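You operate a simulated robot arm through the tools that you are given. There is no shell and no other tool.

Carry out the task below with a simulated robot arm. There is one attempt and no reset: what you move stays moved.

Task
Change the shim under the plunger so that the gauge reads zero.
Fine: lay the old shim on the grey mat and let the plunger down again.

Only the result counts: the job must be done as asked and must still hold three seconds after the hand-in. Knocking over, shifting, dropping, spilling or breaking anything else fails it.

Robot
A 6-joint arm with a two-finger parallel gripper, fixed in place. Base frame: the origin is on the floor under the middle of its stand, x ahead of it, y to its left, z up; the work surface is at about z = 0.85. Units: m, rad, N and s.
With the tool pointing down near the work surface it reaches from about 0.26 to 0.68 m from the base axis. Its first joint turns from -1.152 to 1.152 rad. Payload 2.9 kg.
The TCP is the grasp point between the finger pads, 0.03 m short of the fingertips. In the tool frame z runs along the fingers and y along their closing line. The gripper opens to 0.11 m. The fingers are 0.02 m wide and 0.01 m thick; the gripper's body (0.048 by 0.112 m) begins 0.055 m behind the TCP.
Orientation is that of the tool frame in the base frame, as a unit quaternion [x, y, z, w]. With the fingers straight down and closing along the base's y, the tool's x points along the base's -x, its y along +y and its z along -z.

Tools
- The arm moves only by the tool servo_tool. Its argument "steps" is one flat list of numbers, 7 for each row, row after row: the shift along the base's x, y, z in units of 25 mm (1.0 is 25 mm), then the turn, a rotation vector about the base's x, y, z in units of 6 degrees (1.0 is 6 degrees), then the gripper command, from -1 (shut) to 1 (fully open), values between in proportion. In form: [x, y, z, ax, ay, az, fingers, x, y, z, ax, ay, az, fingers, ...]. A call has 1 to 20 rows; each row shifts and turns the commanded pose from where the row before left it. A call with a number of a shift or a turn outside -1 to 1 is refused whole. Each row takes 0.2 s and may step no farther than 0.05 m and 0.15 rad from the row before; otherwise, or with a gripper value out of range, the whole call is refused. A pose out of reach is approached as far as the arm can. The call stops where the force on the tool passes 50 N (or 10 N more than at its start, if that is more) or the arm is blocked; 0.2 s more then pass. Each finger travels about 0.108 m/s and halts on what it meets, pressing with about 21 N; the grip force reading is that of the motor and also rises with nothing between the fingers. The clock runs only during rows and for 0.2 s after the last one: add rows that do not move to give the fingers time. The reply holds the time, the measured pose of the TCP, the force on the tool along the base axes, the opening and the grip force, in the units named above and with some noise, with the torque about the TCP (base axes, N m) and any sound that the robot's microphone picked up.
- Cameras (640 x 400 px; columns grow to the right, rows downward): "scene" is fixed at [0.0811, 0.4323, 1.3978]; the picture's right is [-0.75, -0.66, 0.00], its down [-0.29, 0.33, -0.90] and it looks along [0.59, -0.68, -0.44] (base axes); focal length 364 px, centre (320, 200). "wrist" rides on the gripper at [0.072, 0.017, -0.103] in the tool frame; the picture's right is [-0.23, 0.97, 0.00], its down [-0.76, -0.18, -0.62] and it looks along [-0.61, -0.14, 0.78] (tool axes); focal length 222 px, centre (320, 200). There is no depth. A picture from a camera that has moved, and an enlarged one, comes with that camera's place and axes in the base frame and with its lens.
- snapshot(camera): a new picture of that camera. It takes no simulated time.
- inspect(camera, box): a new picture of the part [left, top, right, bottom] of that camera's present view, enlarged. It takes no simulated time.
- hand_in(): hands the job in; it is judged then, once.

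Places have to be worked out from the pictures, the camera data and where the tool is seen. Open the gripper and draw the arm clear of the work before you hand the job in, unless the task says otherwise.

The tools are called after ">>>" by a JSON object that holds its "name" and its "arguments". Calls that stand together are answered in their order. servo_tool: Moves the arm, as the interface text tells. Its arguments: {"type":"object","properties":{"steps":{"type":"array","items":{"type":"number"}}},"required":["steps"]} The other tools are called the same way: snapshot (camera) takes a picture; inspect (camera, box) takes an enlarged picture of a part of a camera's view; hand_in () hands the job in.

At the start:

```text
time: 0.0
tool_pos: [0.3776, -0.0924, 1.241]
tool_rot: [0.001, 1.0, -0.001, 0.0]
contact_force: [0.0, 0.4, -0.7]
torque: [-0.03, 0.0, 0.01]
width: 0.1101
grasp_force: 0.0
```

scene: 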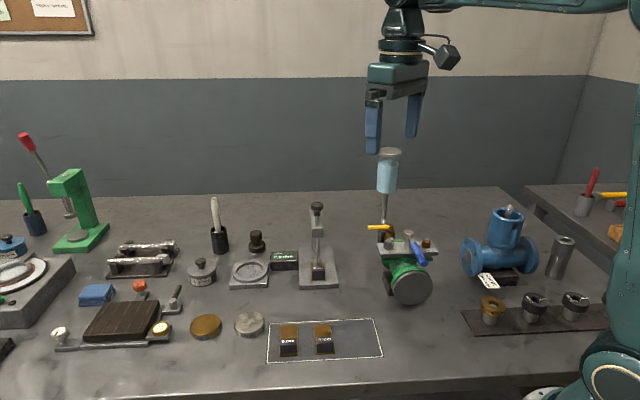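
wrist: 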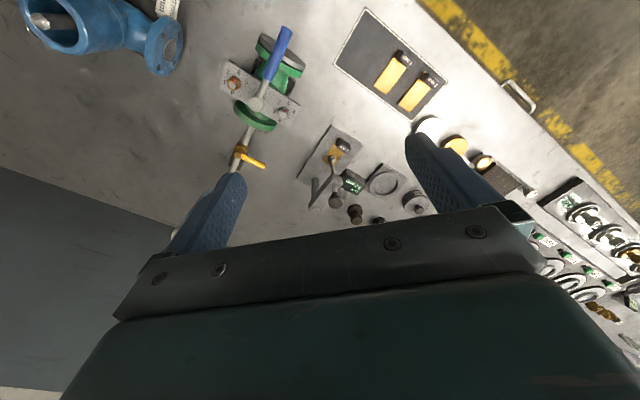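

I see a dial/plunger stand near the middle of the bench, a small digital display next to it, and a grey mat with two shims. I'll look closer at these first.

>>> {"name": "inspect", "arguments": {"camera": "scene", "box": [220, 180, 400, 300]}}

>>> {"name": "inspect", "arguments": {"camera": "scene", "box": [240, 290, 400, 390]}}

>>> {"name": "inspect", "arguments": {"camera": "wrist", "box": [280, 0, 460, 230]}}

```text
3.33 times, centred on (310, 240) of scene
camera zoom: at [0.0811, 0.4323, 1.3978], right [-0.75, -0.66, 0.0], down [-0.29, 0.33, -0.9], along [0.59, -0.68, -0.44], focal length 1214 px, centre (353, 67)
```

zoom: 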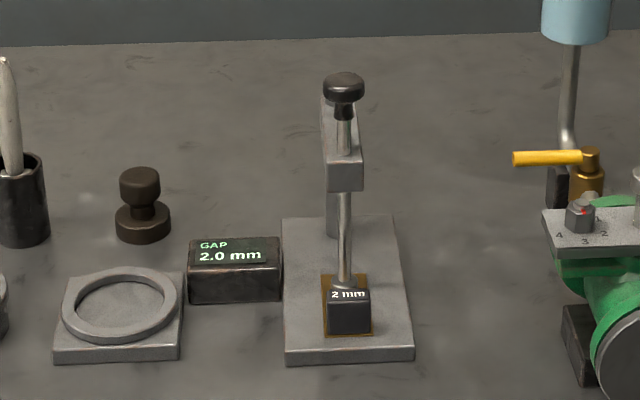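

```text
4.00 times, centred on (320, 340) of scene
camera zoom: at [0.0811, 0.4323, 1.3978], right [-0.75, -0.66, 0.0], down [-0.29, 0.33, -0.9], along [0.59, -0.68, -0.44], focal length 1456 px, centre (320, -360)
```

zoom: 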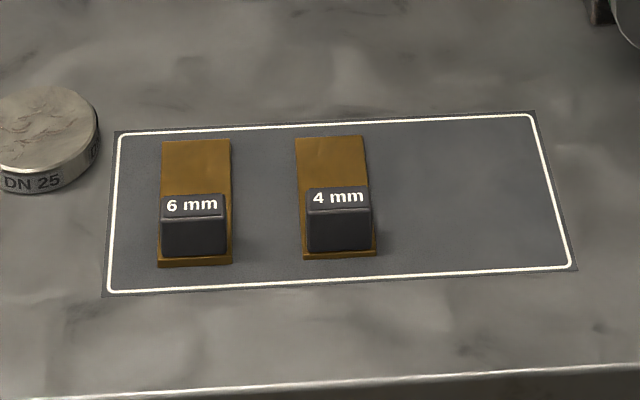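

```text
1.74 times, centred on (370, 115) of wrist
camera zoom: at [0.3046, -0.0759, 1.3431], right [0.23, 0.97, 0.0], down [0.76, -0.18, 0.62], along [0.61, -0.14, -0.78], focal length 386 px, centre (233, 348)
```

zoom: 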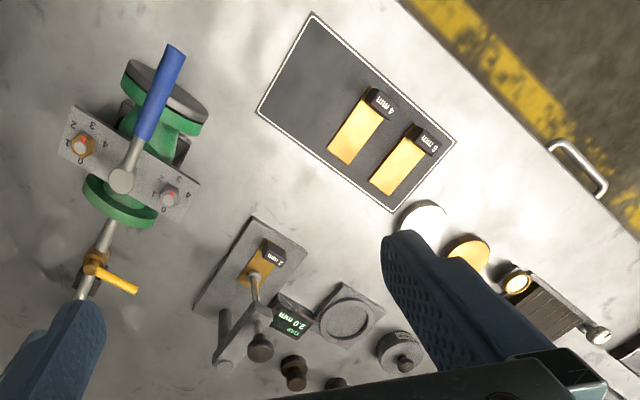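

The gauge shows GAP 2.0 mm with the 2 mm shim in place, so the 4 mm shim is the likely one. Everything on the bench sits at about 45° to the base frame, so I'll yaw the tool -45° and move it in front of the stand, staying high, to look closer.

>>> {"name": "servo_tool", "arguments": {"steps": [0.555, 0.446, -0.6, 0, 0, -0.9375, 1, 0.555, 0.446, -0.6, 0, 0, -0.9375, 1, 0.555, 0.446, -0.6, 0, 0, -0.9375, 1, 0.555, 0.446, -0.6, 0, 0, -0.9375, 1, 0.555, 0.446, -0.6, 0, 0, -0.9375, 1, 0.555, 0.446, -0.6, 0, 0, -0.9375, 1, 0.555, 0.446, -0.6, 0, 0, -0.9375, 1, 0.555, 0.446, -0.6, 0, 0, -0.9375, 1]}}

>>> {"name": "snapshot", "arguments": {"camera": "wrist"}}

>>> {"name": "snapshot", "arguments": {"camera": "scene"}}

```text
time: 1.8
tool_pos: [0.4875, -0.0048, 1.1198]
tool_rot: [0.384, 0.923, 0.0, 0.0]
contact_force: [0.5, -0.7, -0.2]
torque: [-0.04, -0.02, 0.02]
width: 0.1098
grasp_force: 0.1
```

```text
taken
camera wrist: at [0.4488, 0.0596, 1.2221], right [0.85, 0.53, 0.0], down [0.41, -0.66, 0.62], along [0.33, -0.53, -0.78], focal length 222 px, centre (320, 200)
```

wrist: 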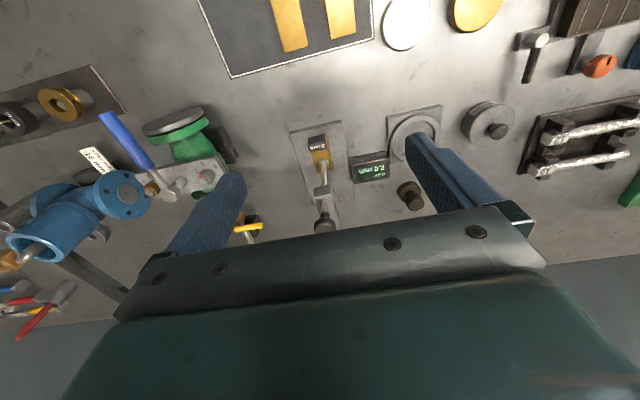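

```text
taken
```

scene: 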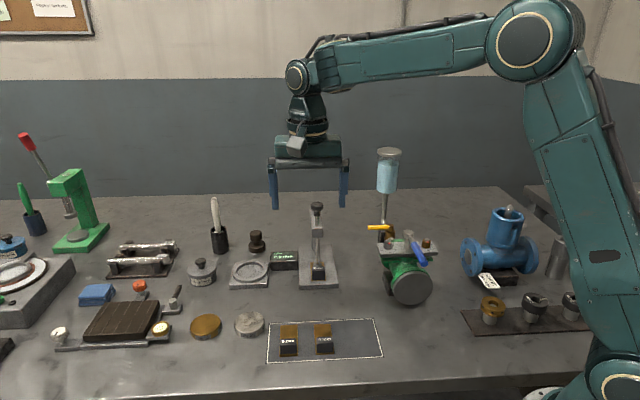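

The view is good and the stand lies between the fingers ahead of the tool. I'll enlarge the stand in both cameras to see how the plunger works.

>>> {"name": "inspect", "arguments": {"camera": "wrist", "box": [270, 100, 430, 240]}}

>>> {"name": "inspect", "arguments": {"camera": "scene", "box": [280, 195, 360, 295]}}

```text
2.86 times, centred on (350, 170) of wrist
camera zoom: at [0.4488, 0.0596, 1.2221], right [0.85, 0.53, 0.0], down [0.41, -0.66, 0.62], along [0.33, -0.53, -0.78], focal length 635 px, centre (234, 286)
```

zoom: 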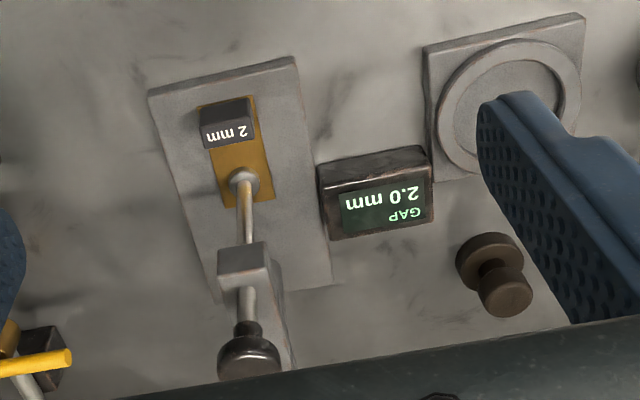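

```text
4.00 times, centred on (320, 245) of scene
camera zoom: at [0.0812, 0.4323, 1.3978], right [-0.75, -0.66, 0.0], down [-0.29, 0.33, -0.9], along [0.59, -0.68, -0.44], focal length 1456 px, centre (320, 20)
```

zoom: 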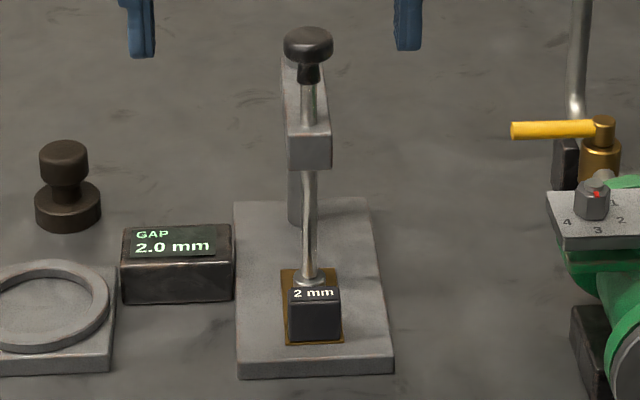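

From both cameras I put the plunger axis near (0.556, -0.104), with the knob at about z 1.027. I'll move above the knob with the gripper open and check the alignment.

>>> {"name": "servo_tool", "arguments": {"steps": [0.544, -0.79, -0.16, 0, 0, 0, 1, 0.544, -0.79, -0.16, 0, 0, 0, 1, 0.544, -0.79, -0.16, 0, 0, 0, 1, 0.544, -0.79, -0.16, 0, 0, 0, 1, 0.544, -0.79, -0.16, 0, 0, 0, 1, 0, 0, 0, 0, 0, 0, 1]}}

>>> {"name": "inspect", "arguments": {"camera": "scene", "box": [240, 120, 400, 300]}}

>>> {"name": "snapshot", "arguments": {"camera": "wrist"}}

```text
time: 3.2
tool_pos: [0.5565, -0.1048, 1.0989]
tool_rot: [0.383, 0.924, 0.0, 0.0]
contact_force: [0.5, 0.1, -0.6]
torque: [-0.02, 0.03, -0.01]
width: 0.1099
grasp_force: 0.0
```

```text
2.22 times, centred on (320, 210) of scene
camera zoom: at [0.0812, 0.4323, 1.3978], right [-0.75, -0.66, 0.0], down [-0.29, 0.33, -0.9], along [0.59, -0.68, -0.44], focal length 809 px, centre (320, 178)
```

zoom: 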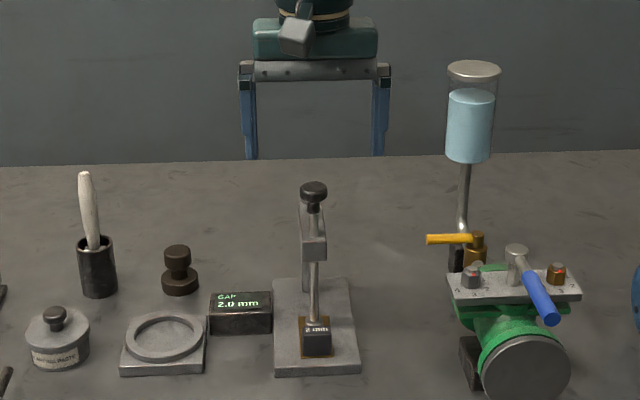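

```text
taken
camera wrist: at [0.5174, -0.042, 1.2013], right [0.85, 0.53, 0.0], down [0.41, -0.66, 0.62], along [0.33, -0.53, -0.78], focal length 222 px, centre (320, 200)
```

wrist: 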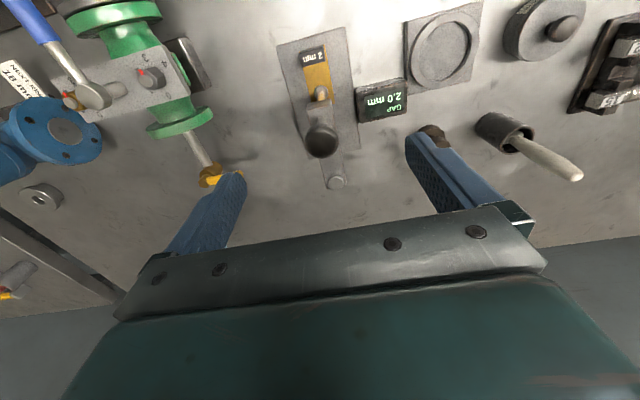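

Knob and gripper centre agree to within about 1 mm. I'll descend until the pads straddle the knob (TCP z ≈ 1.03), then close on it.

>>> {"name": "servo_tool", "arguments": {"steps": [0, 0, -0.69, 0, 0, 0, 1, 0, 0, -0.69, 0, 0, 0, 1, 0, 0, -0.69, 0, 0, 0, 1, 0, 0, -0.69, 0, 0, 0, 1, 0, 0, 0, 0, 0, 0, 1]}}

>>> {"name": "inspect", "arguments": {"camera": "scene", "box": [270, 140, 370, 290]}}

>>> {"name": "snapshot", "arguments": {"camera": "wrist"}}

```text
time: 4.4
tool_pos: [0.5558, -0.1038, 1.0318]
tool_rot: [0.383, 0.924, 0.0, 0.0]
contact_force: [0.5, -0.3, 0.1]
torque: [0.02, 0.0, -0.01]
width: 0.1098
grasp_force: 0.1
```

```text
2.67 times, centred on (320, 215) of scene
camera zoom: at [0.0811, 0.4323, 1.3978], right [-0.75, -0.66, 0.0], down [-0.29, 0.33, -0.9], along [0.59, -0.68, -0.44], focal length 971 px, centre (320, 160)
```

zoom: 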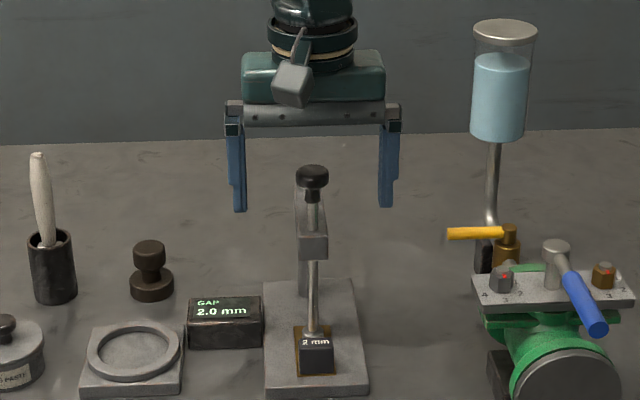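

```text
taken
camera wrist: at [0.5168, -0.0404, 1.1343], right [0.85, 0.53, 0.0], down [0.41, -0.66, 0.62], along [0.33, -0.53, -0.78], focal length 222 px, centre (320, 200)
```

wrist: 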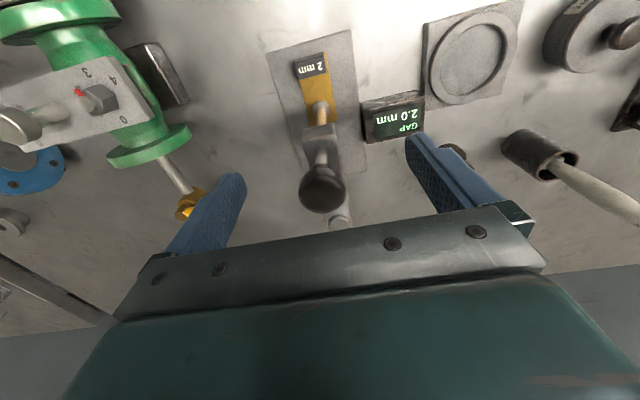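

The knob sits centred between the fingers. I'll close the gripper on it.

>>> {"name": "servo_tool", "arguments": {"steps": [0, 0, 0, 0, 0, 0, 0, 0, 0, 0, 0, 0, 0, -0.5, 0, 0, 0, 0, 0, 0, -1, 0, 0, 0, 0, 0, 0, -1]}}

>>> {"name": "inspect", "arguments": {"camera": "scene", "box": [270, 140, 370, 290]}}

```text
time: 5.4
tool_pos: [0.5555, -0.1039, 1.0321]
tool_rot: [0.382, 0.924, 0.001, 0.0]
contact_force: [2.0, 1.4, -0.8]
torque: [-0.08, -0.08, -0.01]
width: 0.0274
grasp_force: 45.1
```

```text
2.67 times, centred on (320, 215) of scene
camera zoom: at [0.0812, 0.4324, 1.3978], right [-0.75, -0.66, 0.0], down [-0.29, 0.33, -0.9], along [0.59, -0.68, -0.44], focal length 971 px, centre (320, 160)
```

zoom: 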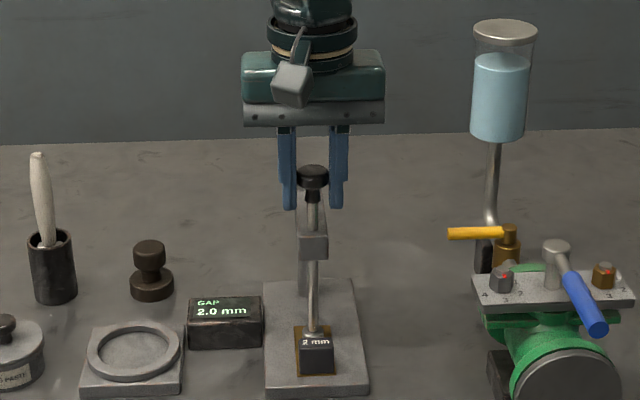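

The knob is gripped (27 mm wide, low side load). I'll lift it slowly, 12 mm to start, and watch the force.

>>> {"name": "servo_tool", "arguments": {"steps": [0, 0, 0.16, 0, 0, 0, -1, 0, 0, 0.16, 0, 0, 0, -1, 0, 0, 0.16, 0, 0, 0, -1]}}

>>> {"name": "inspect", "arguments": {"camera": "scene", "box": [270, 140, 370, 290]}}

```text
time: 6.2
tool_pos: [0.5558, -0.1038, 1.043]
tool_rot: [0.383, 0.924, -0.001, 0.001]
contact_force: [8.0, -6.9, -2.4]
torque: [0.24, 0.24, 0.29]
width: 0.0273
grasp_force: 45.0
```

```text
2.67 times, centred on (320, 215) of scene
camera zoom: at [0.0814, 0.4321, 1.3979], right [-0.75, -0.66, 0.0], down [-0.29, 0.33, -0.9], along [0.59, -0.68, -0.44], focal length 971 px, centre (320, 160)
```

zoom: 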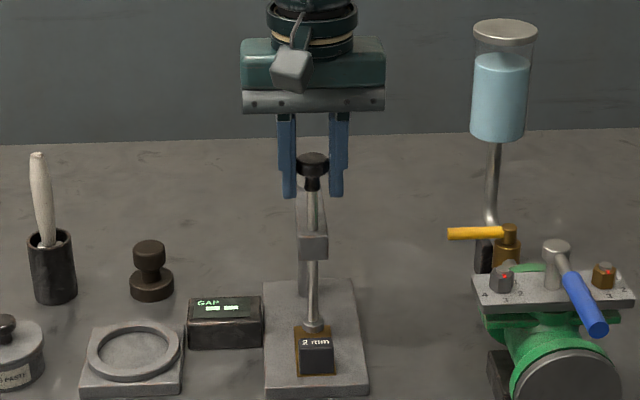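

The plunger is up about 12 mm and the gauge shows dashes. I'll go a little further, easing the small sideways load by shifting 1 mm, and see whether it stops or clicks.

>>> {"name": "servo_tool", "arguments": {"steps": [0.03, -0.03, 0.12, 0, 0, 0, -1, 0, 0, 0.12, 0, 0, 0, -1, 0, 0, 0.12, 0, 0, 0, -1]}}

>>> {"name": "inspect", "arguments": {"camera": "scene", "box": [270, 140, 370, 290]}}

>>> {"name": "snapshot", "arguments": {"camera": "wrist"}}

```text
time: 7.0
tool_pos: [0.5567, -0.1028, 1.0523]
tool_rot: [0.383, 0.924, 0.0, -0.003]
contact_force: [-10.1, -8.3, -2.5]
torque: [-0.42, -0.39, -0.02]
width: 0.0271
grasp_force: 44.7
```

```text
2.67 times, centred on (320, 215) of scene
camera zoom: at [0.0809, 0.432, 1.3979], right [-0.75, -0.66, 0.0], down [-0.29, 0.33, -0.9], along [0.59, -0.68, -0.44], focal length 971 px, centre (320, 160)
```

zoom: 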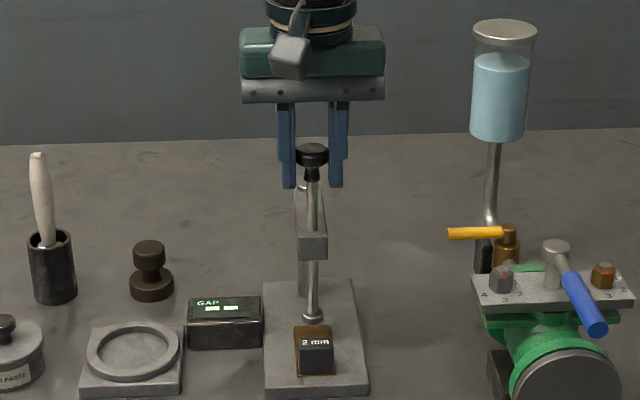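

```text
taken
camera wrist: at [0.5176, -0.04, 1.155], right [0.85, 0.53, 0.0], down [0.41, -0.67, 0.62], along [0.33, -0.53, -0.78], focal length 222 px, centre (320, 200)
```

wrist: 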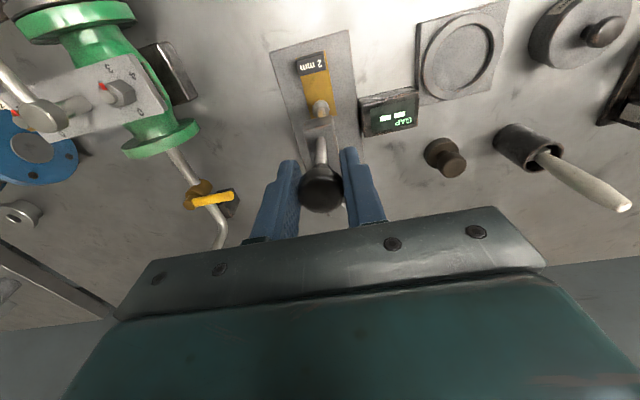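

It is now up 21 mm with no click. I'll raise it a few more millimetres in small steps to see if there is a detent or end stop.

>>> {"name": "servo_tool", "arguments": {"steps": [-0.02, -0.03, 0.1, 0, 0, 0, -1, 0, 0, 0.1, 0, 0, 0, -1, 0, 0, 0.1, 0, 0, 0, -1, 0, 0, 0.1, 0, 0, 0, -1]}}

>>> {"name": "inspect", "arguments": {"camera": "scene", "box": [270, 140, 370, 290]}}

```text
time: 8.0
tool_pos: [0.5557, -0.1038, 1.0631]
tool_rot: [0.382, 0.924, 0.0, 0.0]
contact_force: [-7.5, -8.9, -2.1]
torque: [0.38, 0.54, -0.3]
width: 0.0273
grasp_force: 45.1
```

```text
2.67 times, centred on (320, 215) of scene
camera zoom: at [0.081, 0.432, 1.3979], right [-0.75, -0.66, 0.0], down [-0.29, 0.33, -0.9], along [0.59, -0.68, -0.44], focal length 971 px, centre (320, 160)
```

zoom: 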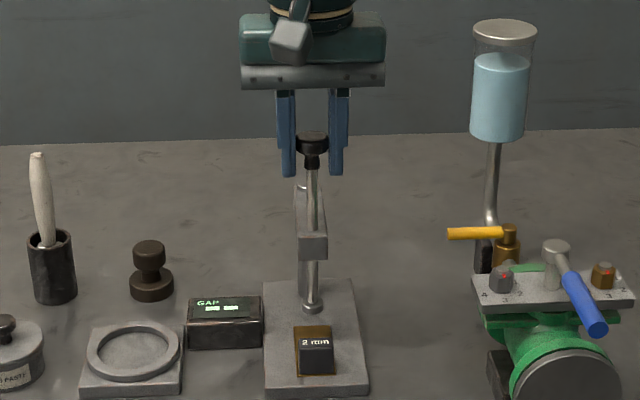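

It is up 31 mm with a steady downward pull of only about 2 N. I'll lower it a few mm: if friction holds the plunger, the force should change sign when I push down.

>>> {"name": "servo_tool", "arguments": {"steps": [0, 0, -0.12, 0, 0, 0, -1, 0, 0, -0.12, 0, 0, 0, -1]}}

>>> {"name": "servo_tool", "arguments": {"steps": [0, 0, -0.12, 0, 0, 0, -1, 0, 0, -0.12, 0, 0, 0, -1]}}

```text
time: 8.6
tool_pos: [0.5557, -0.1042, 1.0555]
tool_rot: [0.382, 0.924, 0.001, 0.0]
contact_force: [-12.5, -6.6, -2.6]
torque: [-0.54, -0.52, 0.03]
width: 0.0273
grasp_force: 44.8
```

```text
time: 9.2
tool_pos: [0.5559, -0.1028, 1.0503]
tool_rot: [0.382, 0.924, 0.0, 0.001]
contact_force: [-11.8, -2.0, -1.7]
torque: [-0.22, -0.12, -0.1]
width: 0.0272
grasp_force: 44.9
```

The pull stays at about -2 N in both directions, so it looks like plain weight with no friction. There may be a catch higher up, so I'll keep raising it in small checked increments.

>>> {"name": "servo_tool", "arguments": {"steps": [0.02, 0.01, 0.2, 0, 0, 0, -1, 0, 0, 0.2, 0, 0, 0, -1, 0, 0, 0.2, 0, 0, 0, -1, 0, 0, 0.2, 0, 0, 0, -1]}}

>>> {"name": "servo_tool", "arguments": {"steps": [0, 0, 0.1, 0, 0, 0, -1, 0, 0, 0.1, 0, 0, 0, -1]}}

>>> {"name": "inspect", "arguments": {"camera": "scene", "box": [270, 140, 370, 290]}}

```text
time: 10.2
tool_pos: [0.556, -0.1032, 1.071]
tool_rot: [0.382, 0.924, 0.0, 0.0]
contact_force: [-4.3, 2.1, 0.6]
torque: [0.57, 0.66, -0.02]
width: 0.0272
grasp_force: 45.0
```

```text
time: 10.8
tool_pos: [0.5558, -0.1038, 1.0758]
tool_rot: [0.382, 0.924, -0.001, 0.0]
contact_force: [-14.0, 6.9, -1.9]
torque: [-0.45, -0.45, -0.03]
width: 0.0273
grasp_force: 44.3
```

```text
2.67 times, centred on (320, 215) of scene
camera zoom: at [0.0807, 0.4325, 1.3978], right [-0.75, -0.66, 0.0], down [-0.29, 0.33, -0.9], along [0.59, -0.68, -0.44], focal length 971 px, centre (320, 160)
```

zoom: 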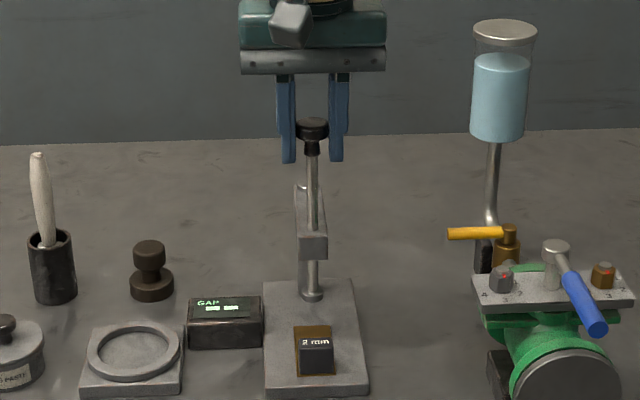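

The plunger is up 44 mm. I'll look closely at the bracket and column top for a catch or hook.

>>> {"name": "inspect", "arguments": {"camera": "scene", "box": [295, 180, 345, 285]}}

>>> {"name": "inspect", "arguments": {"camera": "wrist", "box": [250, 10, 430, 240]}}

```text
3.81 times, centred on (320, 232) of scene
camera zoom: at [0.0807, 0.4325, 1.3978], right [-0.75, -0.66, 0.0], down [-0.29, 0.33, -0.9], along [0.59, -0.68, -0.44], focal length 1387 px, centre (320, 76)
```

zoom: 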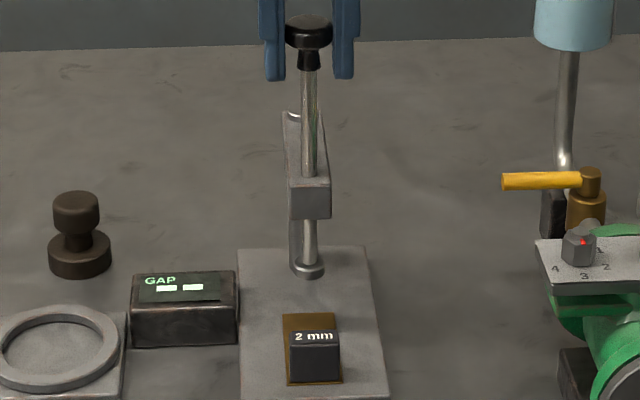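

```text
1.74 times, centred on (340, 125) of wrist
camera zoom: at [0.5173, -0.0402, 1.1784], right [0.85, 0.53, 0.0], down [0.41, -0.66, 0.62], along [0.33, -0.53, -0.78], focal length 386 px, centre (285, 330)
```

zoom: 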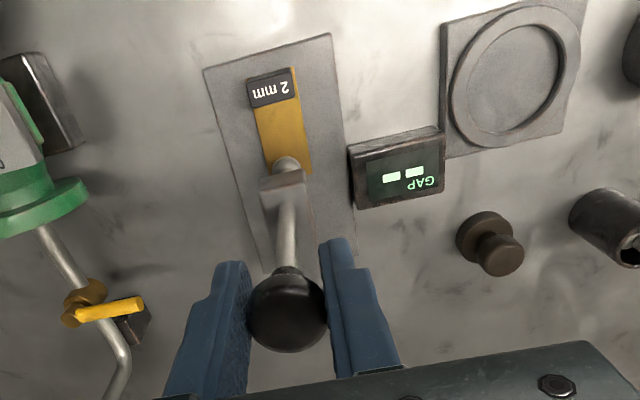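

I see no separate latch, just a plain rod in the bracket with about 30 mm of travel left before the foot meets it. I'll keep raising gently toward the top stop and read the force each time.

>>> {"name": "servo_tool", "arguments": {"steps": [0.02, -0.01, 0.1, 0, 0, 0, -1, 0, 0, 0.1, 0, 0, 0, -1]}}

>>> {"name": "servo_tool", "arguments": {"steps": [0, 0, 0.1, 0, 0, 0, -1, 0, 0, 0.1, 0, 0, 0, -1]}}

>>> {"name": "inspect", "arguments": {"camera": "scene", "box": [270, 140, 370, 290]}}

```text
time: 11.4
tool_pos: [0.557, -0.1038, 1.0761]
tool_rot: [0.382, 0.924, -0.001, -0.005]
contact_force: [-10.8, 9.0, -28.1]
torque: [0.17, 0.21, -0.02]
width: 0.0275
grasp_force: 44.8
```

```text
time: 12.0
tool_pos: [0.5578, -0.105, 1.0829]
tool_rot: [0.383, 0.924, -0.002, -0.004]
contact_force: [-5.2, 2.4, -33.4]
torque: [-0.02, -0.03, -0.03]
width: 0.0273
grasp_force: 45.1
```

```text
2.67 times, centred on (320, 215) of scene
camera zoom: at [0.0816, 0.4323, 1.3978], right [-0.75, -0.66, 0.0], down [-0.29, 0.33, -0.9], along [0.59, -0.68, -0.44], focal length 971 px, centre (320, 160)
```

zoom: 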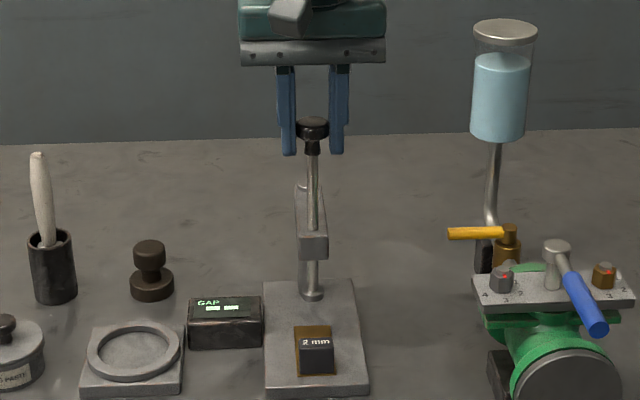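

The plunger reached its top stop at about 44 mm (force -28 to -33 N, and the knob slipped a little in the grip). I'll ease back down a few mm and check whether it resists, as it would if caught at the top.

>>> {"name": "servo_tool", "arguments": {"steps": [0, 0, -0.1, 0, 0, 0, -1, 0, 0, -0.1, 0, 0, 0, -1, 0, 0, 0, 0, 0, 0, -1]}}

>>> {"name": "servo_tool", "arguments": {"steps": [0, 0, -0.1, 0, 0, 0, -1, 0, 0, -0.1, 0, 0, 0, -1, 0, 0, 0, 0, 0, 0, -1]}}

>>> {"name": "inspect", "arguments": {"camera": "scene", "box": [270, 140, 370, 290]}}

```text
time: 12.8
tool_pos: [0.5575, -0.1052, 1.0815]
tool_rot: [0.383, 0.924, 0.0, 0.002]
contact_force: [-13.5, -1.3, -1.3]
torque: [0.25, 0.44, -0.03]
width: 0.027
grasp_force: 45.1
```

```text
time: 13.6
tool_pos: [0.5582, -0.1057, 1.0755]
tool_rot: [0.382, 0.924, 0.001, 0.001]
contact_force: [-6.6, -2.1, -0.5]
torque: [-0.72, -0.64, -0.06]
width: 0.0272
grasp_force: 45.8
```

```text
2.67 times, centred on (320, 215) of scene
camera zoom: at [0.0809, 0.4322, 1.3978], right [-0.75, -0.66, 0.0], down [-0.29, 0.33, -0.9], along [0.59, -0.68, -0.44], focal length 971 px, centre (320, 160)
```

zoom: 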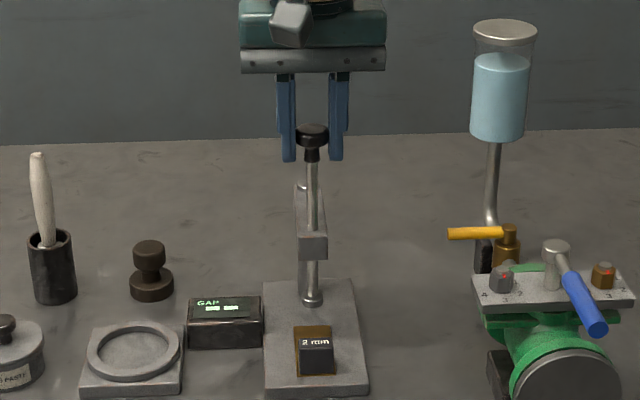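

It follows the tool down without resistance, so nothing latched at the top. I'll bring it down to about 5 mm above the shim, where a fall would be harmless, and test whether it holds when let go.

>>> {"name": "servo_tool", "arguments": {"steps": [0, 0, -0.19, 0, 0, 0, -1, 0, 0, -0.19, 0, 0, 0, -1, 0, 0, -0.19, 0, 0, 0, -1, 0, 0, -0.19, 0, 0, 0, -1, 0, 0, -0.19, 0, 0, 0, -1, 0, 0, -0.19, 0, 0, 0, -1, 0, 0, 0, 0, 0, 0, -1]}}

>>> {"name": "inspect", "arguments": {"camera": "scene", "box": [295, 180, 345, 285]}}

```text
time: 15.2
tool_pos: [0.5572, -0.1049, 1.0474]
tool_rot: [0.383, 0.924, 0.001, 0.003]
contact_force: [6.8, -12.5, -2.1]
torque: [-0.69, -0.68, -0.05]
width: 0.0271
grasp_force: 44.6
```

```text
3.81 times, centred on (320, 232) of scene
camera zoom: at [0.0814, 0.4319, 1.3979], right [-0.75, -0.66, 0.0], down [-0.29, 0.33, -0.9], along [0.59, -0.68, -0.44], focal length 1387 px, centre (320, 76)
```

zoom: 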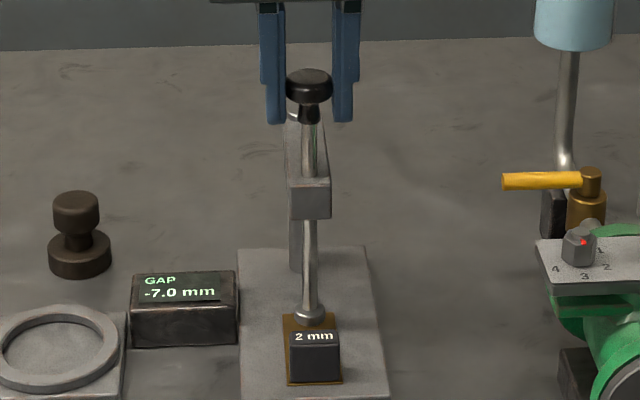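

The gauge reads -7.0 mm here, so it is 4 mm minus the foot height, which confirms the 4 mm shim gives zero. I'll lower another 5 mm and then test a release.

>>> {"name": "servo_tool", "arguments": {"steps": [0, 0, -0.1, 0, 0, 0, -1, 0, 0, -0.1, 0, 0, 0, -1, 0, 0, 0, 0, 0, 0, -1]}}

>>> {"name": "inspect", "arguments": {"camera": "scene", "box": [270, 180, 350, 285]}}

```text
time: 16.0
tool_pos: [0.5578, -0.1047, 1.0408]
tool_rot: [0.382, 0.924, 0.0, 0.0]
contact_force: [8.9, -15.3, -2.6]
torque: [-0.53, -0.45, 0.03]
width: 0.0271
grasp_force: 44.6
```

```text
3.81 times, centred on (310, 232) of scene
camera zoom: at [0.0815, 0.4318, 1.3979], right [-0.75, -0.66, 0.0], down [-0.29, 0.33, -0.9], along [0.59, -0.68, -0.44], focal length 1387 px, centre (358, 76)
```

zoom: 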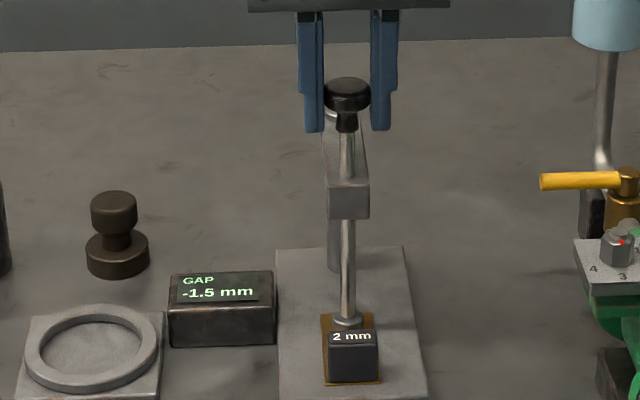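

It reads -1.5, so the foot hovers 3.5 mm above the shim. I'll open slightly to see whether the plunger stays.

>>> {"name": "servo_tool", "arguments": {"steps": [0, 0, 0, 0, 0, 0, -0.35, 0, 0, 0, 0, 0, 0, -0.2]}}

>>> {"name": "inspect", "arguments": {"camera": "scene", "box": [270, 180, 350, 285]}}

```text
time: 16.6
tool_pos: [0.5558, -0.103, 1.0416]
tool_rot: [0.382, 0.924, 0.0, -0.001]
contact_force: [-0.6, 1.0, 0.2]
torque: [0.03, 0.03, 0.03]
width: 0.0441
grasp_force: 0.1
```

```text
3.81 times, centred on (310, 232) of scene
camera zoom: at [0.0811, 0.4323, 1.3978], right [-0.75, -0.66, 0.0], down [-0.29, 0.33, -0.9], along [0.59, -0.68, -0.44], focal length 1387 px, centre (358, 76)
```

zoom: 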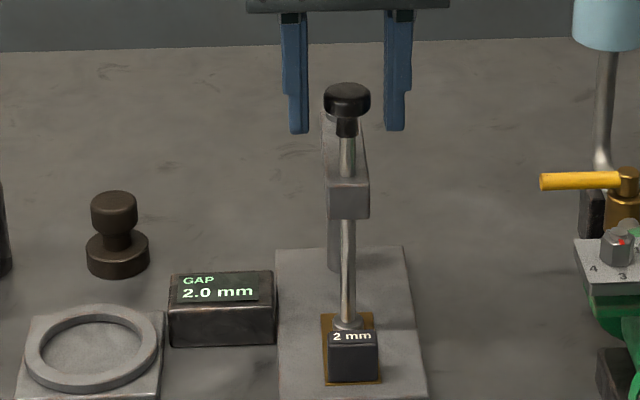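

The plunger dropped back (gauge 2.0 again), so it needs some catch, possibly lift-and-turn. I'll open fully, back off upward and look closely at the rod, bracket and column.

>>> {"name": "servo_tool", "arguments": {"steps": [0, 0, 0, 0, 0, 0, 0.5, 0, 0, 0, 0, 0, 0, 1, 0, 0, 0.6, 0, 0, 0, 1, 0, 0, 0.8, 0, 0, 0, 1, -0.5, 0.5, 0.6, 0, 0, 0, 1, -0.7, 0.7, 0, 0, 0, 0, 1, -0.7, 0.7, 0, 0, 0, 0, 1, -0.7, 0.7, 0, 0, 0, 0, 1]}}

>>> {"name": "inspect", "arguments": {"camera": "scene", "box": [300, 195, 336, 240]}}

>>> {"name": "inspect", "arguments": {"camera": "scene", "box": [295, 235, 345, 290]}}

>>> {"name": "snapshot", "arguments": {"camera": "wrist"}}

```text
time: 18.4
tool_pos: [0.4922, -0.0403, 1.0904]
tool_rot: [0.382, 0.924, 0.0, 0.001]
contact_force: [1.0, 0.0, 0.6]
torque: [-0.02, 0.01, 0.02]
width: 0.1099
grasp_force: 0.0
```

```text
8.89 times, centred on (318, 218) of scene
camera zoom: at [0.0812, 0.4323, 1.3978], right [-0.75, -0.66, 0.0], down [-0.29, 0.33, -0.9], along [0.59, -0.68, -0.44], focal length 3237 px, centre (338, 44)
```

zoom: 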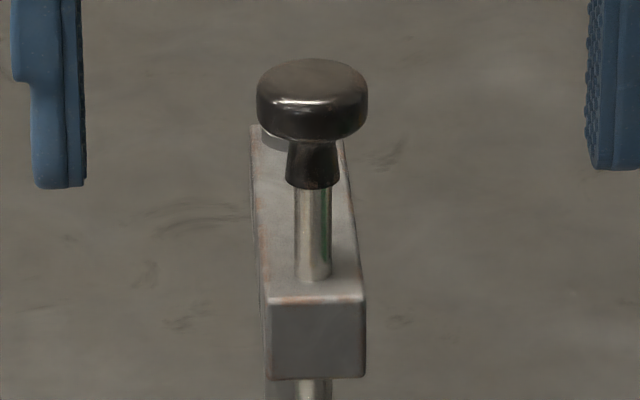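

```text
7.27 times, centred on (320, 262) of scene
camera zoom: at [0.0812, 0.4323, 1.3978], right [-0.75, -0.66, 0.0], down [-0.29, 0.33, -0.9], along [0.59, -0.68, -0.44], focal length 2648 px, centre (320, -254)
```

zoom: 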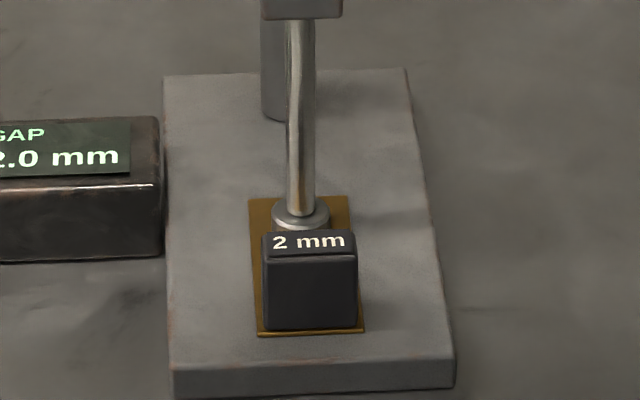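

```text
taken
camera wrist: at [0.4531, 0.0235, 1.1924], right [0.85, 0.53, 0.0], down [0.41, -0.66, 0.62], along [0.33, -0.53, -0.78], focal length 222 px, centre (320, 200)
```

wrist: 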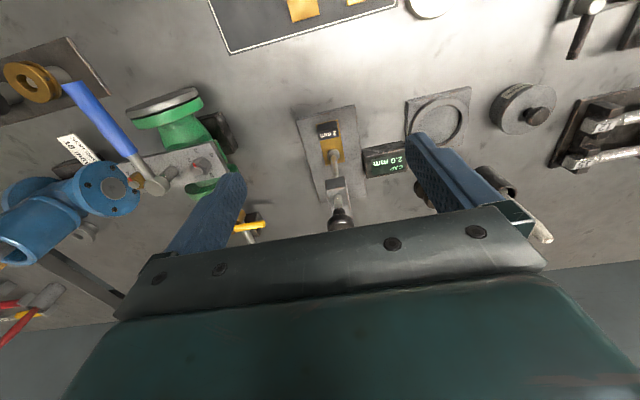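

No catch is visible from here. The force readings did ease near the top (38–43 mm), so something may hold the plunger there. I'll grip the knob again and measure the force more carefully near the top of its travel.

>>> {"name": "servo_tool", "arguments": {"steps": [0.638, -0.635, 0, 0, 0, 0, 1, 0.638, -0.635, 0, 0, 0, 0, 1, 0.638, -0.635, 0, 0, 0, 0, 1, 0.638, -0.635, 0, 0, 0, 0, 1, 0, 0, -0.78, 0, 0, 0, 1, 0, 0, -0.78, 0, 0, 0, 1, 0, 0, -0.78, 0, 0, 0, 1, 0, 0, 0, 0, 0, 0, 1]}}

>>> {"name": "inspect", "arguments": {"camera": "scene", "box": [270, 140, 370, 290]}}

```text
time: 20.2
tool_pos: [0.558, -0.1033, 1.0303]
tool_rot: [0.383, 0.924, 0.0, 0.0]
contact_force: [0.1, 0.0, 0.1]
torque: [-0.02, 0.04, 0.0]
width: 0.11
grasp_force: 0.1
```

```text
2.67 times, centred on (320, 215) of scene
camera zoom: at [0.0812, 0.4323, 1.3978], right [-0.75, -0.66, 0.0], down [-0.29, 0.33, -0.9], along [0.59, -0.68, -0.44], focal length 971 px, centre (320, 160)
```

zoom: 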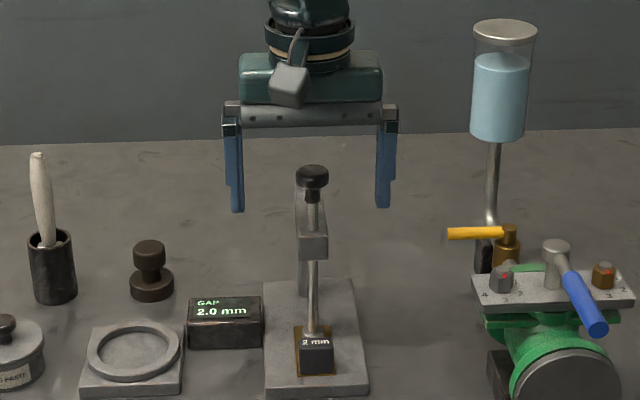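

The fingers are a hair left of the knob, so I'll shift 1 mm, close, and raise 40 mm in smooth steps, then pause for readings.

>>> {"name": "servo_tool", "arguments": {"steps": [-0.035, -0.03, 0.05, 0, 0, 0, 0, 0, 0, 0, 0, 0, 0, -1, 0, 0, 0, 0, 0, 0, -1, 0, 0, 0, 0, 0, 0, -1, 0, 0, 0.2, 0, 0, 0, -1, 0, 0, 0.2, 0, 0, 0, -1, 0, 0, 0.2, 0, 0, 0, -1, 0, 0, 0.2, 0, 0, 0, -1, 0, 0, 0.2, 0, 0, 0, -1, 0, 0, 0.2, 0, 0, 0, -1, 0, 0, 0, 0, 0, 0, -1]}}

>>> {"name": "servo_tool", "arguments": {"steps": [0, 0, 0.16, 0, 0, 0, -1, 0, 0, 0.16, 0, 0, 0, -1, 0, 0, 0, 0, 0, 0, -1]}}

>>> {"name": "servo_tool", "arguments": {"steps": [0, 0, 0, 0, 0, 0, -1]}}

>>> {"name": "inspect", "arguments": {"camera": "scene", "box": [270, 140, 370, 290]}}

```text
time: 22.6
tool_pos: [0.557, -0.1054, 1.065]
tool_rot: [0.383, 0.924, 0.001, 0.002]
contact_force: [19.7, -11.1, -2.9]
torque: [0.29, 0.25, -0.05]
width: 0.0269
grasp_force: 45.4
```

```text
time: 23.4
tool_pos: [0.5557, -0.1043, 1.0739]
tool_rot: [0.382, 0.924, 0.0, 0.005]
contact_force: [24.9, -9.9, 1.5]
torque: [-0.14, -0.29, 0.0]
width: 0.0273
grasp_force: 45.1
```

```text
time: 23.8
tool_pos: [0.5568, -0.103, 1.0734]
tool_rot: [0.382, 0.924, 0.001, 0.004]
contact_force: [25.4, -9.4, 0.8]
torque: [-0.49, -0.69, 0.03]
width: 0.0272
grasp_force: 45.0
```

```text
2.67 times, centred on (320, 215) of scene
camera zoom: at [0.0819, 0.432, 1.3979], right [-0.75, -0.66, 0.0], down [-0.29, 0.33, -0.9], along [0.59, -0.68, -0.44], focal length 971 px, centre (320, 160)
```

zoom: 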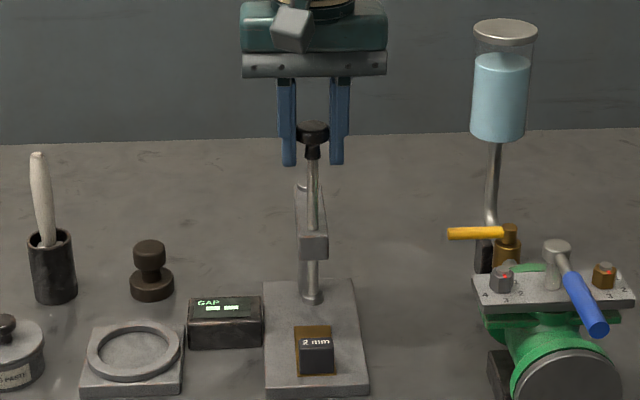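

At 35 mm the pull was -2.9 N, but at 43 mm it turned into a steady +1 N upward. So an over-centre hold pulls the plunger to the top and it should stay there. I'll relieve the side load and open the fingers.

>>> {"name": "servo_tool", "arguments": {"steps": [0.05, -0.02, 0.02, 0, 0, 0, -1, 0, 0, 0, 0, 0, 0, -0.4, 0, 0, 0, 0, 0, 0, -0.2, 0, 0, 0, 0, 0, 0, -0.2]}}

>>> {"name": "inspect", "arguments": {"camera": "scene", "box": [270, 140, 370, 290]}}

```text
time: 24.8
tool_pos: [0.5558, -0.1041, 1.0725]
tool_rot: [0.383, 0.924, 0.0, -0.001]
contact_force: [-0.5, 0.3, 0.3]
torque: [-0.01, 0.01, -0.01]
width: 0.0441
grasp_force: 0.0
```

```text
2.67 times, centred on (320, 215) of scene
camera zoom: at [0.0811, 0.4323, 1.3978], right [-0.75, -0.66, 0.0], down [-0.29, 0.33, -0.9], along [0.59, -0.68, -0.44], focal length 971 px, centre (320, 160)
```

zoom: 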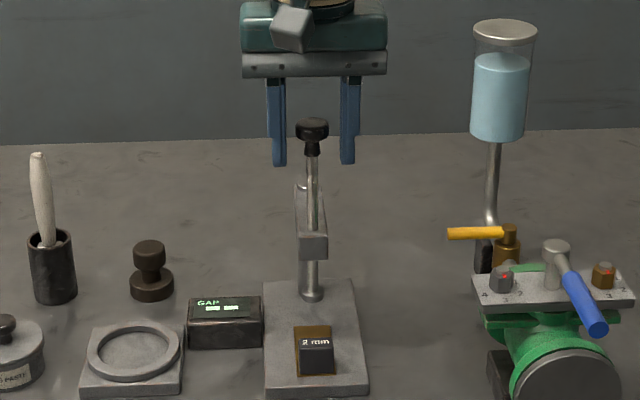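

The plunger stays up at its top position. Now I'll leave the knob upward, pull back, tilt the tool 15° so its body clears the bracket, narrow the fingers to about 50 mm and hover in front of the 2 mm shim's handle.

>>> {"name": "servo_tool", "arguments": {"steps": [0, 0, 0, 0, 0, 0, 0.5, 0, 0, 1, 0, 0, 0, 0.5, 0, 0, 1, 0, 0, 0, 0.5, -0.7, 0.7, 0, -0.45, -0.45, 0, 0.5, -0.7, 0.7, 0, -0.45, -0.45, 0, 0.5, -0.7, 0.7, 0, -0.45, -0.45, 0, -0.09, -0.7, 0.7, 0, -0.418, -0.418, 0, -0.09, 0.25, -0.23, -0.95, 0, 0, 0, -0.09, 0.25, -0.23, -0.95, 0, 0, 0, -0.09, 0.25, -0.23, -0.95, 0, 0, 0, -0.09, 0.25, -0.23, -0.95, 0, 0, 0, -0.09, 0.25, -0.23, -0.95, 0, 0, 0, -0.09, 0, 0, 0, 0, 0, 0, -0.09]}}

>>> {"name": "snapshot", "arguments": {"camera": "wrist"}}

>>> {"name": "inspect", "arguments": {"camera": "scene", "box": [260, 170, 370, 300]}}

```text
time: 27.6
tool_pos: [0.5173, -0.0643, 1.0038]
tool_rot: [0.379, 0.916, -0.051, 0.121]
contact_force: [-0.4, -0.6, 0.1]
torque: [-0.01, 0.01, 0.02]
width: 0.0503
grasp_force: 0.0
```

```text
taken
camera wrist: at [0.4612, 0.0164, 1.0838], right [0.84, 0.53, 0.06], down [0.28, -0.53, 0.8], along [0.46, -0.66, -0.6], focal length 222 px, centre (320, 200)
```

wrist: 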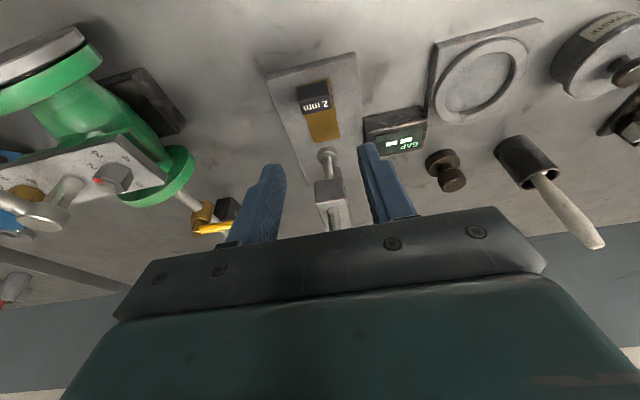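

```text
3.08 times, centred on (315, 235) of scene
camera zoom: at [0.0812, 0.4323, 1.3978], right [-0.75, -0.66, 0.0], down [-0.29, 0.33, -0.9], along [0.59, -0.68, -0.44], focal length 1120 px, centre (335, 92)
```

zoom: 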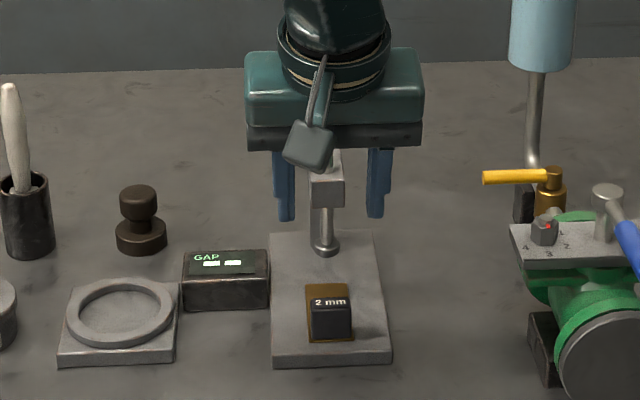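

The tilt came out as intended (15°) and the tool is clear of the stand. I'll enlarge the wrist view to pin down the handle's position.

>>> {"name": "inspect", "arguments": {"camera": "wrist", "box": [250, 40, 400, 240]}}

>>> {"name": "inspect", "arguments": {"camera": "scene", "box": [295, 235, 345, 290]}}

```text
2.00 times, centred on (325, 140) of wrist
camera zoom: at [0.4612, 0.0164, 1.0838], right [0.84, 0.53, 0.06], down [0.28, -0.53, 0.8], along [0.46, -0.66, -0.6], focal length 444 px, centre (310, 320)
```

zoom: 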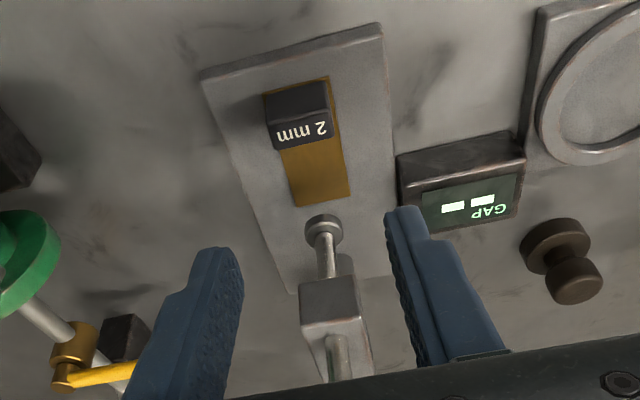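

```text
7.27 times, centred on (320, 262) of scene
camera zoom: at [0.0812, 0.4323, 1.3978], right [-0.75, -0.66, 0.0], down [-0.29, 0.33, -0.9], along [0.59, -0.68, -0.44], focal length 2648 px, centre (320, -254)
```

zoom: 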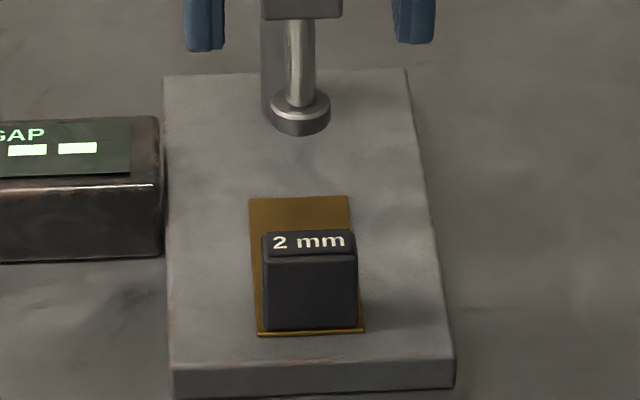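

Wrist and scene views agree: handle centre is at about (0.527, -0.074), its top at z ≈ 0.891, and it is 41 mm in front of the plunger axis. I'll descend most of the way with the fingers straddling it and check.

>>> {"name": "servo_tool", "arguments": {"steps": [0.062, -0.061, -0.888, 0, 0, 0, -0.09, 0.062, -0.061, -0.888, 0, 0, 0, -0.09, 0.062, -0.061, -0.888, 0, 0, 0, -0.09, 0.062, -0.061, -0.888, 0, 0, 0, -0.09, 0, 0, 0, 0, 0, 0, -0.09]}}

>>> {"name": "inspect", "arguments": {"camera": "wrist", "box": [220, 60, 420, 230]}}

>>> {"name": "inspect", "arguments": {"camera": "scene", "box": [285, 205, 355, 295]}}

```text
time: 28.8
tool_pos: [0.524, -0.0701, 0.9155]
tool_rot: [0.379, 0.916, -0.049, 0.121]
contact_force: [-0.3, -0.1, -0.3]
torque: [-0.02, 0.0, -0.01]
width: 0.0501
grasp_force: 0.0
```

```text
2.35 times, centred on (320, 145) of wrist
camera zoom: at [0.468, 0.0109, 0.9955], right [0.84, 0.53, 0.06], down [0.28, -0.53, 0.8], along [0.46, -0.66, -0.6], focal length 523 px, centre (320, 329)
```

zoom: 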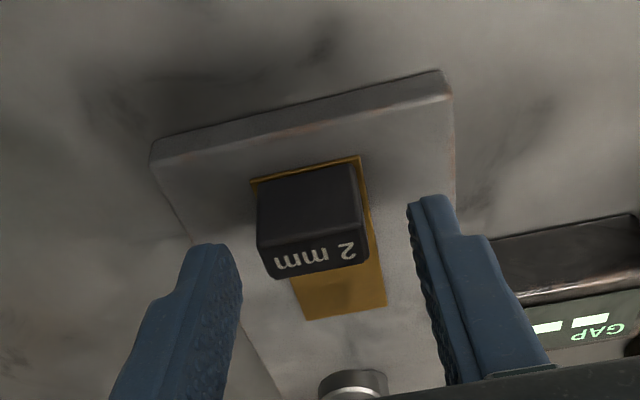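

```text
4.44 times, centred on (320, 250) of scene
camera zoom: at [0.0812, 0.4323, 1.3978], right [-0.75, -0.66, 0.0], down [-0.29, 0.33, -0.9], along [0.59, -0.68, -0.44], focal length 1618 px, centre (320, -22)
```

zoom: 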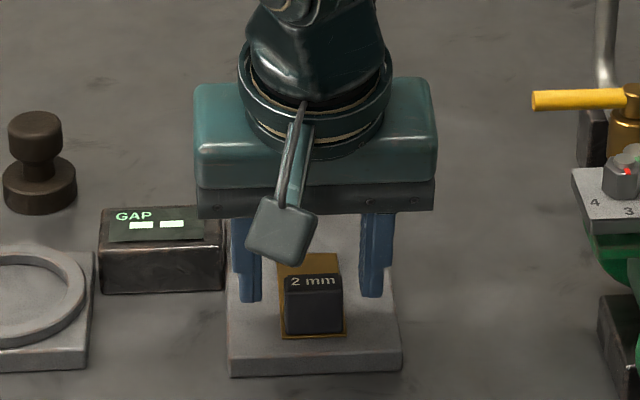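

The fingers straddle the handle well, within about 1 mm. I'll descend the last 18 mm and close on the handle.

>>> {"name": "servo_tool", "arguments": {"steps": [0, 0, -0.37, 0, 0, 0, -0.09, 0, 0, -0.37, 0, 0, 0, -0.09, 0, 0, 0, 0, 0, 0, -0.09, 0, 0, 0, 0, 0, 0, -0.6, 0, 0, 0, 0, 0, 0, -0.6, 0, 0, 0, 0, 0, 0, -0.6]}}

>>> {"name": "inspect", "arguments": {"camera": "wrist", "box": [220, 60, 420, 230]}}

>>> {"name": "inspect", "arguments": {"camera": "scene", "box": [285, 205, 355, 295]}}

```text
time: 30.2
tool_pos: [0.5249, -0.0682, 0.8982]
tool_rot: [0.379, 0.916, -0.05, 0.12]
contact_force: [0.7, -0.4, 1.2]
torque: [-0.12, -0.04, -0.03]
width: 0.0297
grasp_force: 20.8
```

```text
2.35 times, centred on (320, 145) of wrist
camera zoom: at [0.4685, 0.0116, 0.9788], right [0.84, 0.53, 0.06], down [0.28, -0.53, 0.8], along [0.46, -0.66, -0.6], focal length 523 px, centre (320, 329)
```

zoom: 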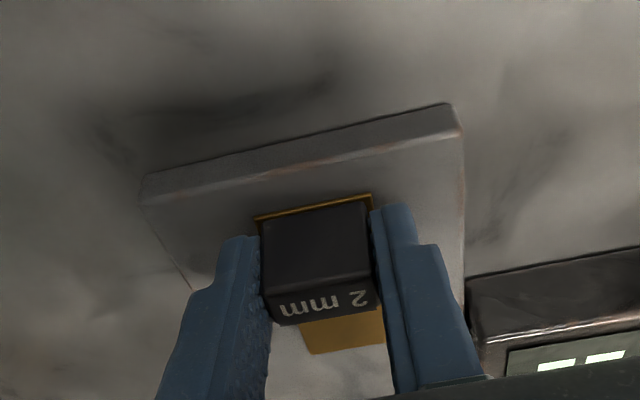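

```text
4.44 times, centred on (320, 250) of scene
camera zoom: at [0.0811, 0.4323, 1.3978], right [-0.75, -0.66, 0.0], down [-0.29, 0.33, -0.9], along [0.59, -0.68, -0.44], focal length 1618 px, centre (320, -22)
```

zoom: 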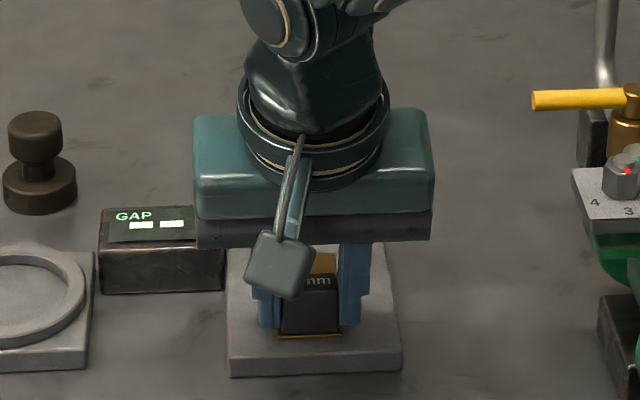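

I have the handle (30 mm wide). I'll firm up the grip, lift 10 mm and draw the shim straight out toward the front.

>>> {"name": "servo_tool", "arguments": {"steps": [0, 0, 0, 0, 0, 0, -1, 0, 0, 0.2, 0, 0, 0, -1, 0, 0, 0.2, 0, 0, 0, -1, -0.35, 0.35, 0, 0, 0, 0, -1, -0.7, 0.7, 0, 0, 0, 0, -1, -0.7, 0.7, 0, 0, 0, 0, -1, -0.7, 0.7, 0, 0, 0, 0, -1, 0, 0, 0, 0, 0, 0, -1]}}

>>> {"name": "snapshot", "arguments": {"camera": "wrist"}}

>>> {"name": "snapshot", "arguments": {"camera": "scene"}}

```text
time: 32.0
tool_pos: [0.4657, -0.0048, 0.907]
tool_rot: [0.38, 0.916, -0.049, 0.121]
contact_force: [0.8, 0.4, -0.1]
torque: [0.01, 0.02, 0.02]
width: 0.0294
grasp_force: 20.5
```

```text
taken
camera wrist: at [0.4084, 0.0759, 0.9878], right [0.84, 0.53, 0.06], down [0.28, -0.53, 0.8], along [0.46, -0.66, -0.6], focal length 222 px, centre (320, 200)
```

wrist: 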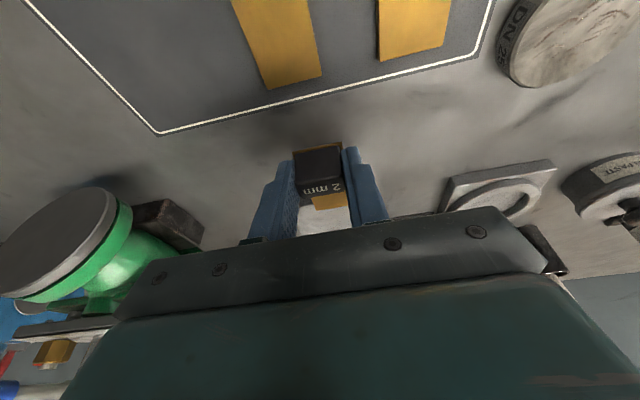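

```text
taken
```

scene: 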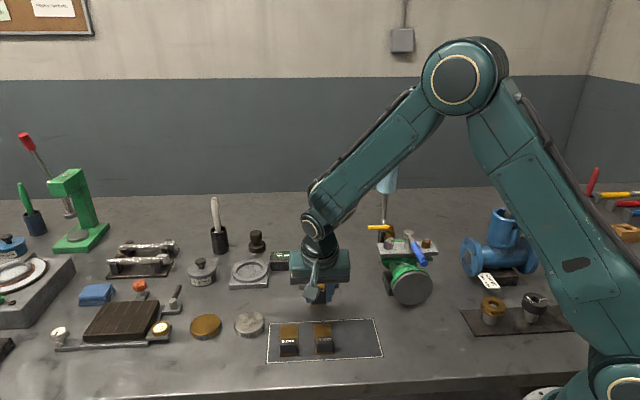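

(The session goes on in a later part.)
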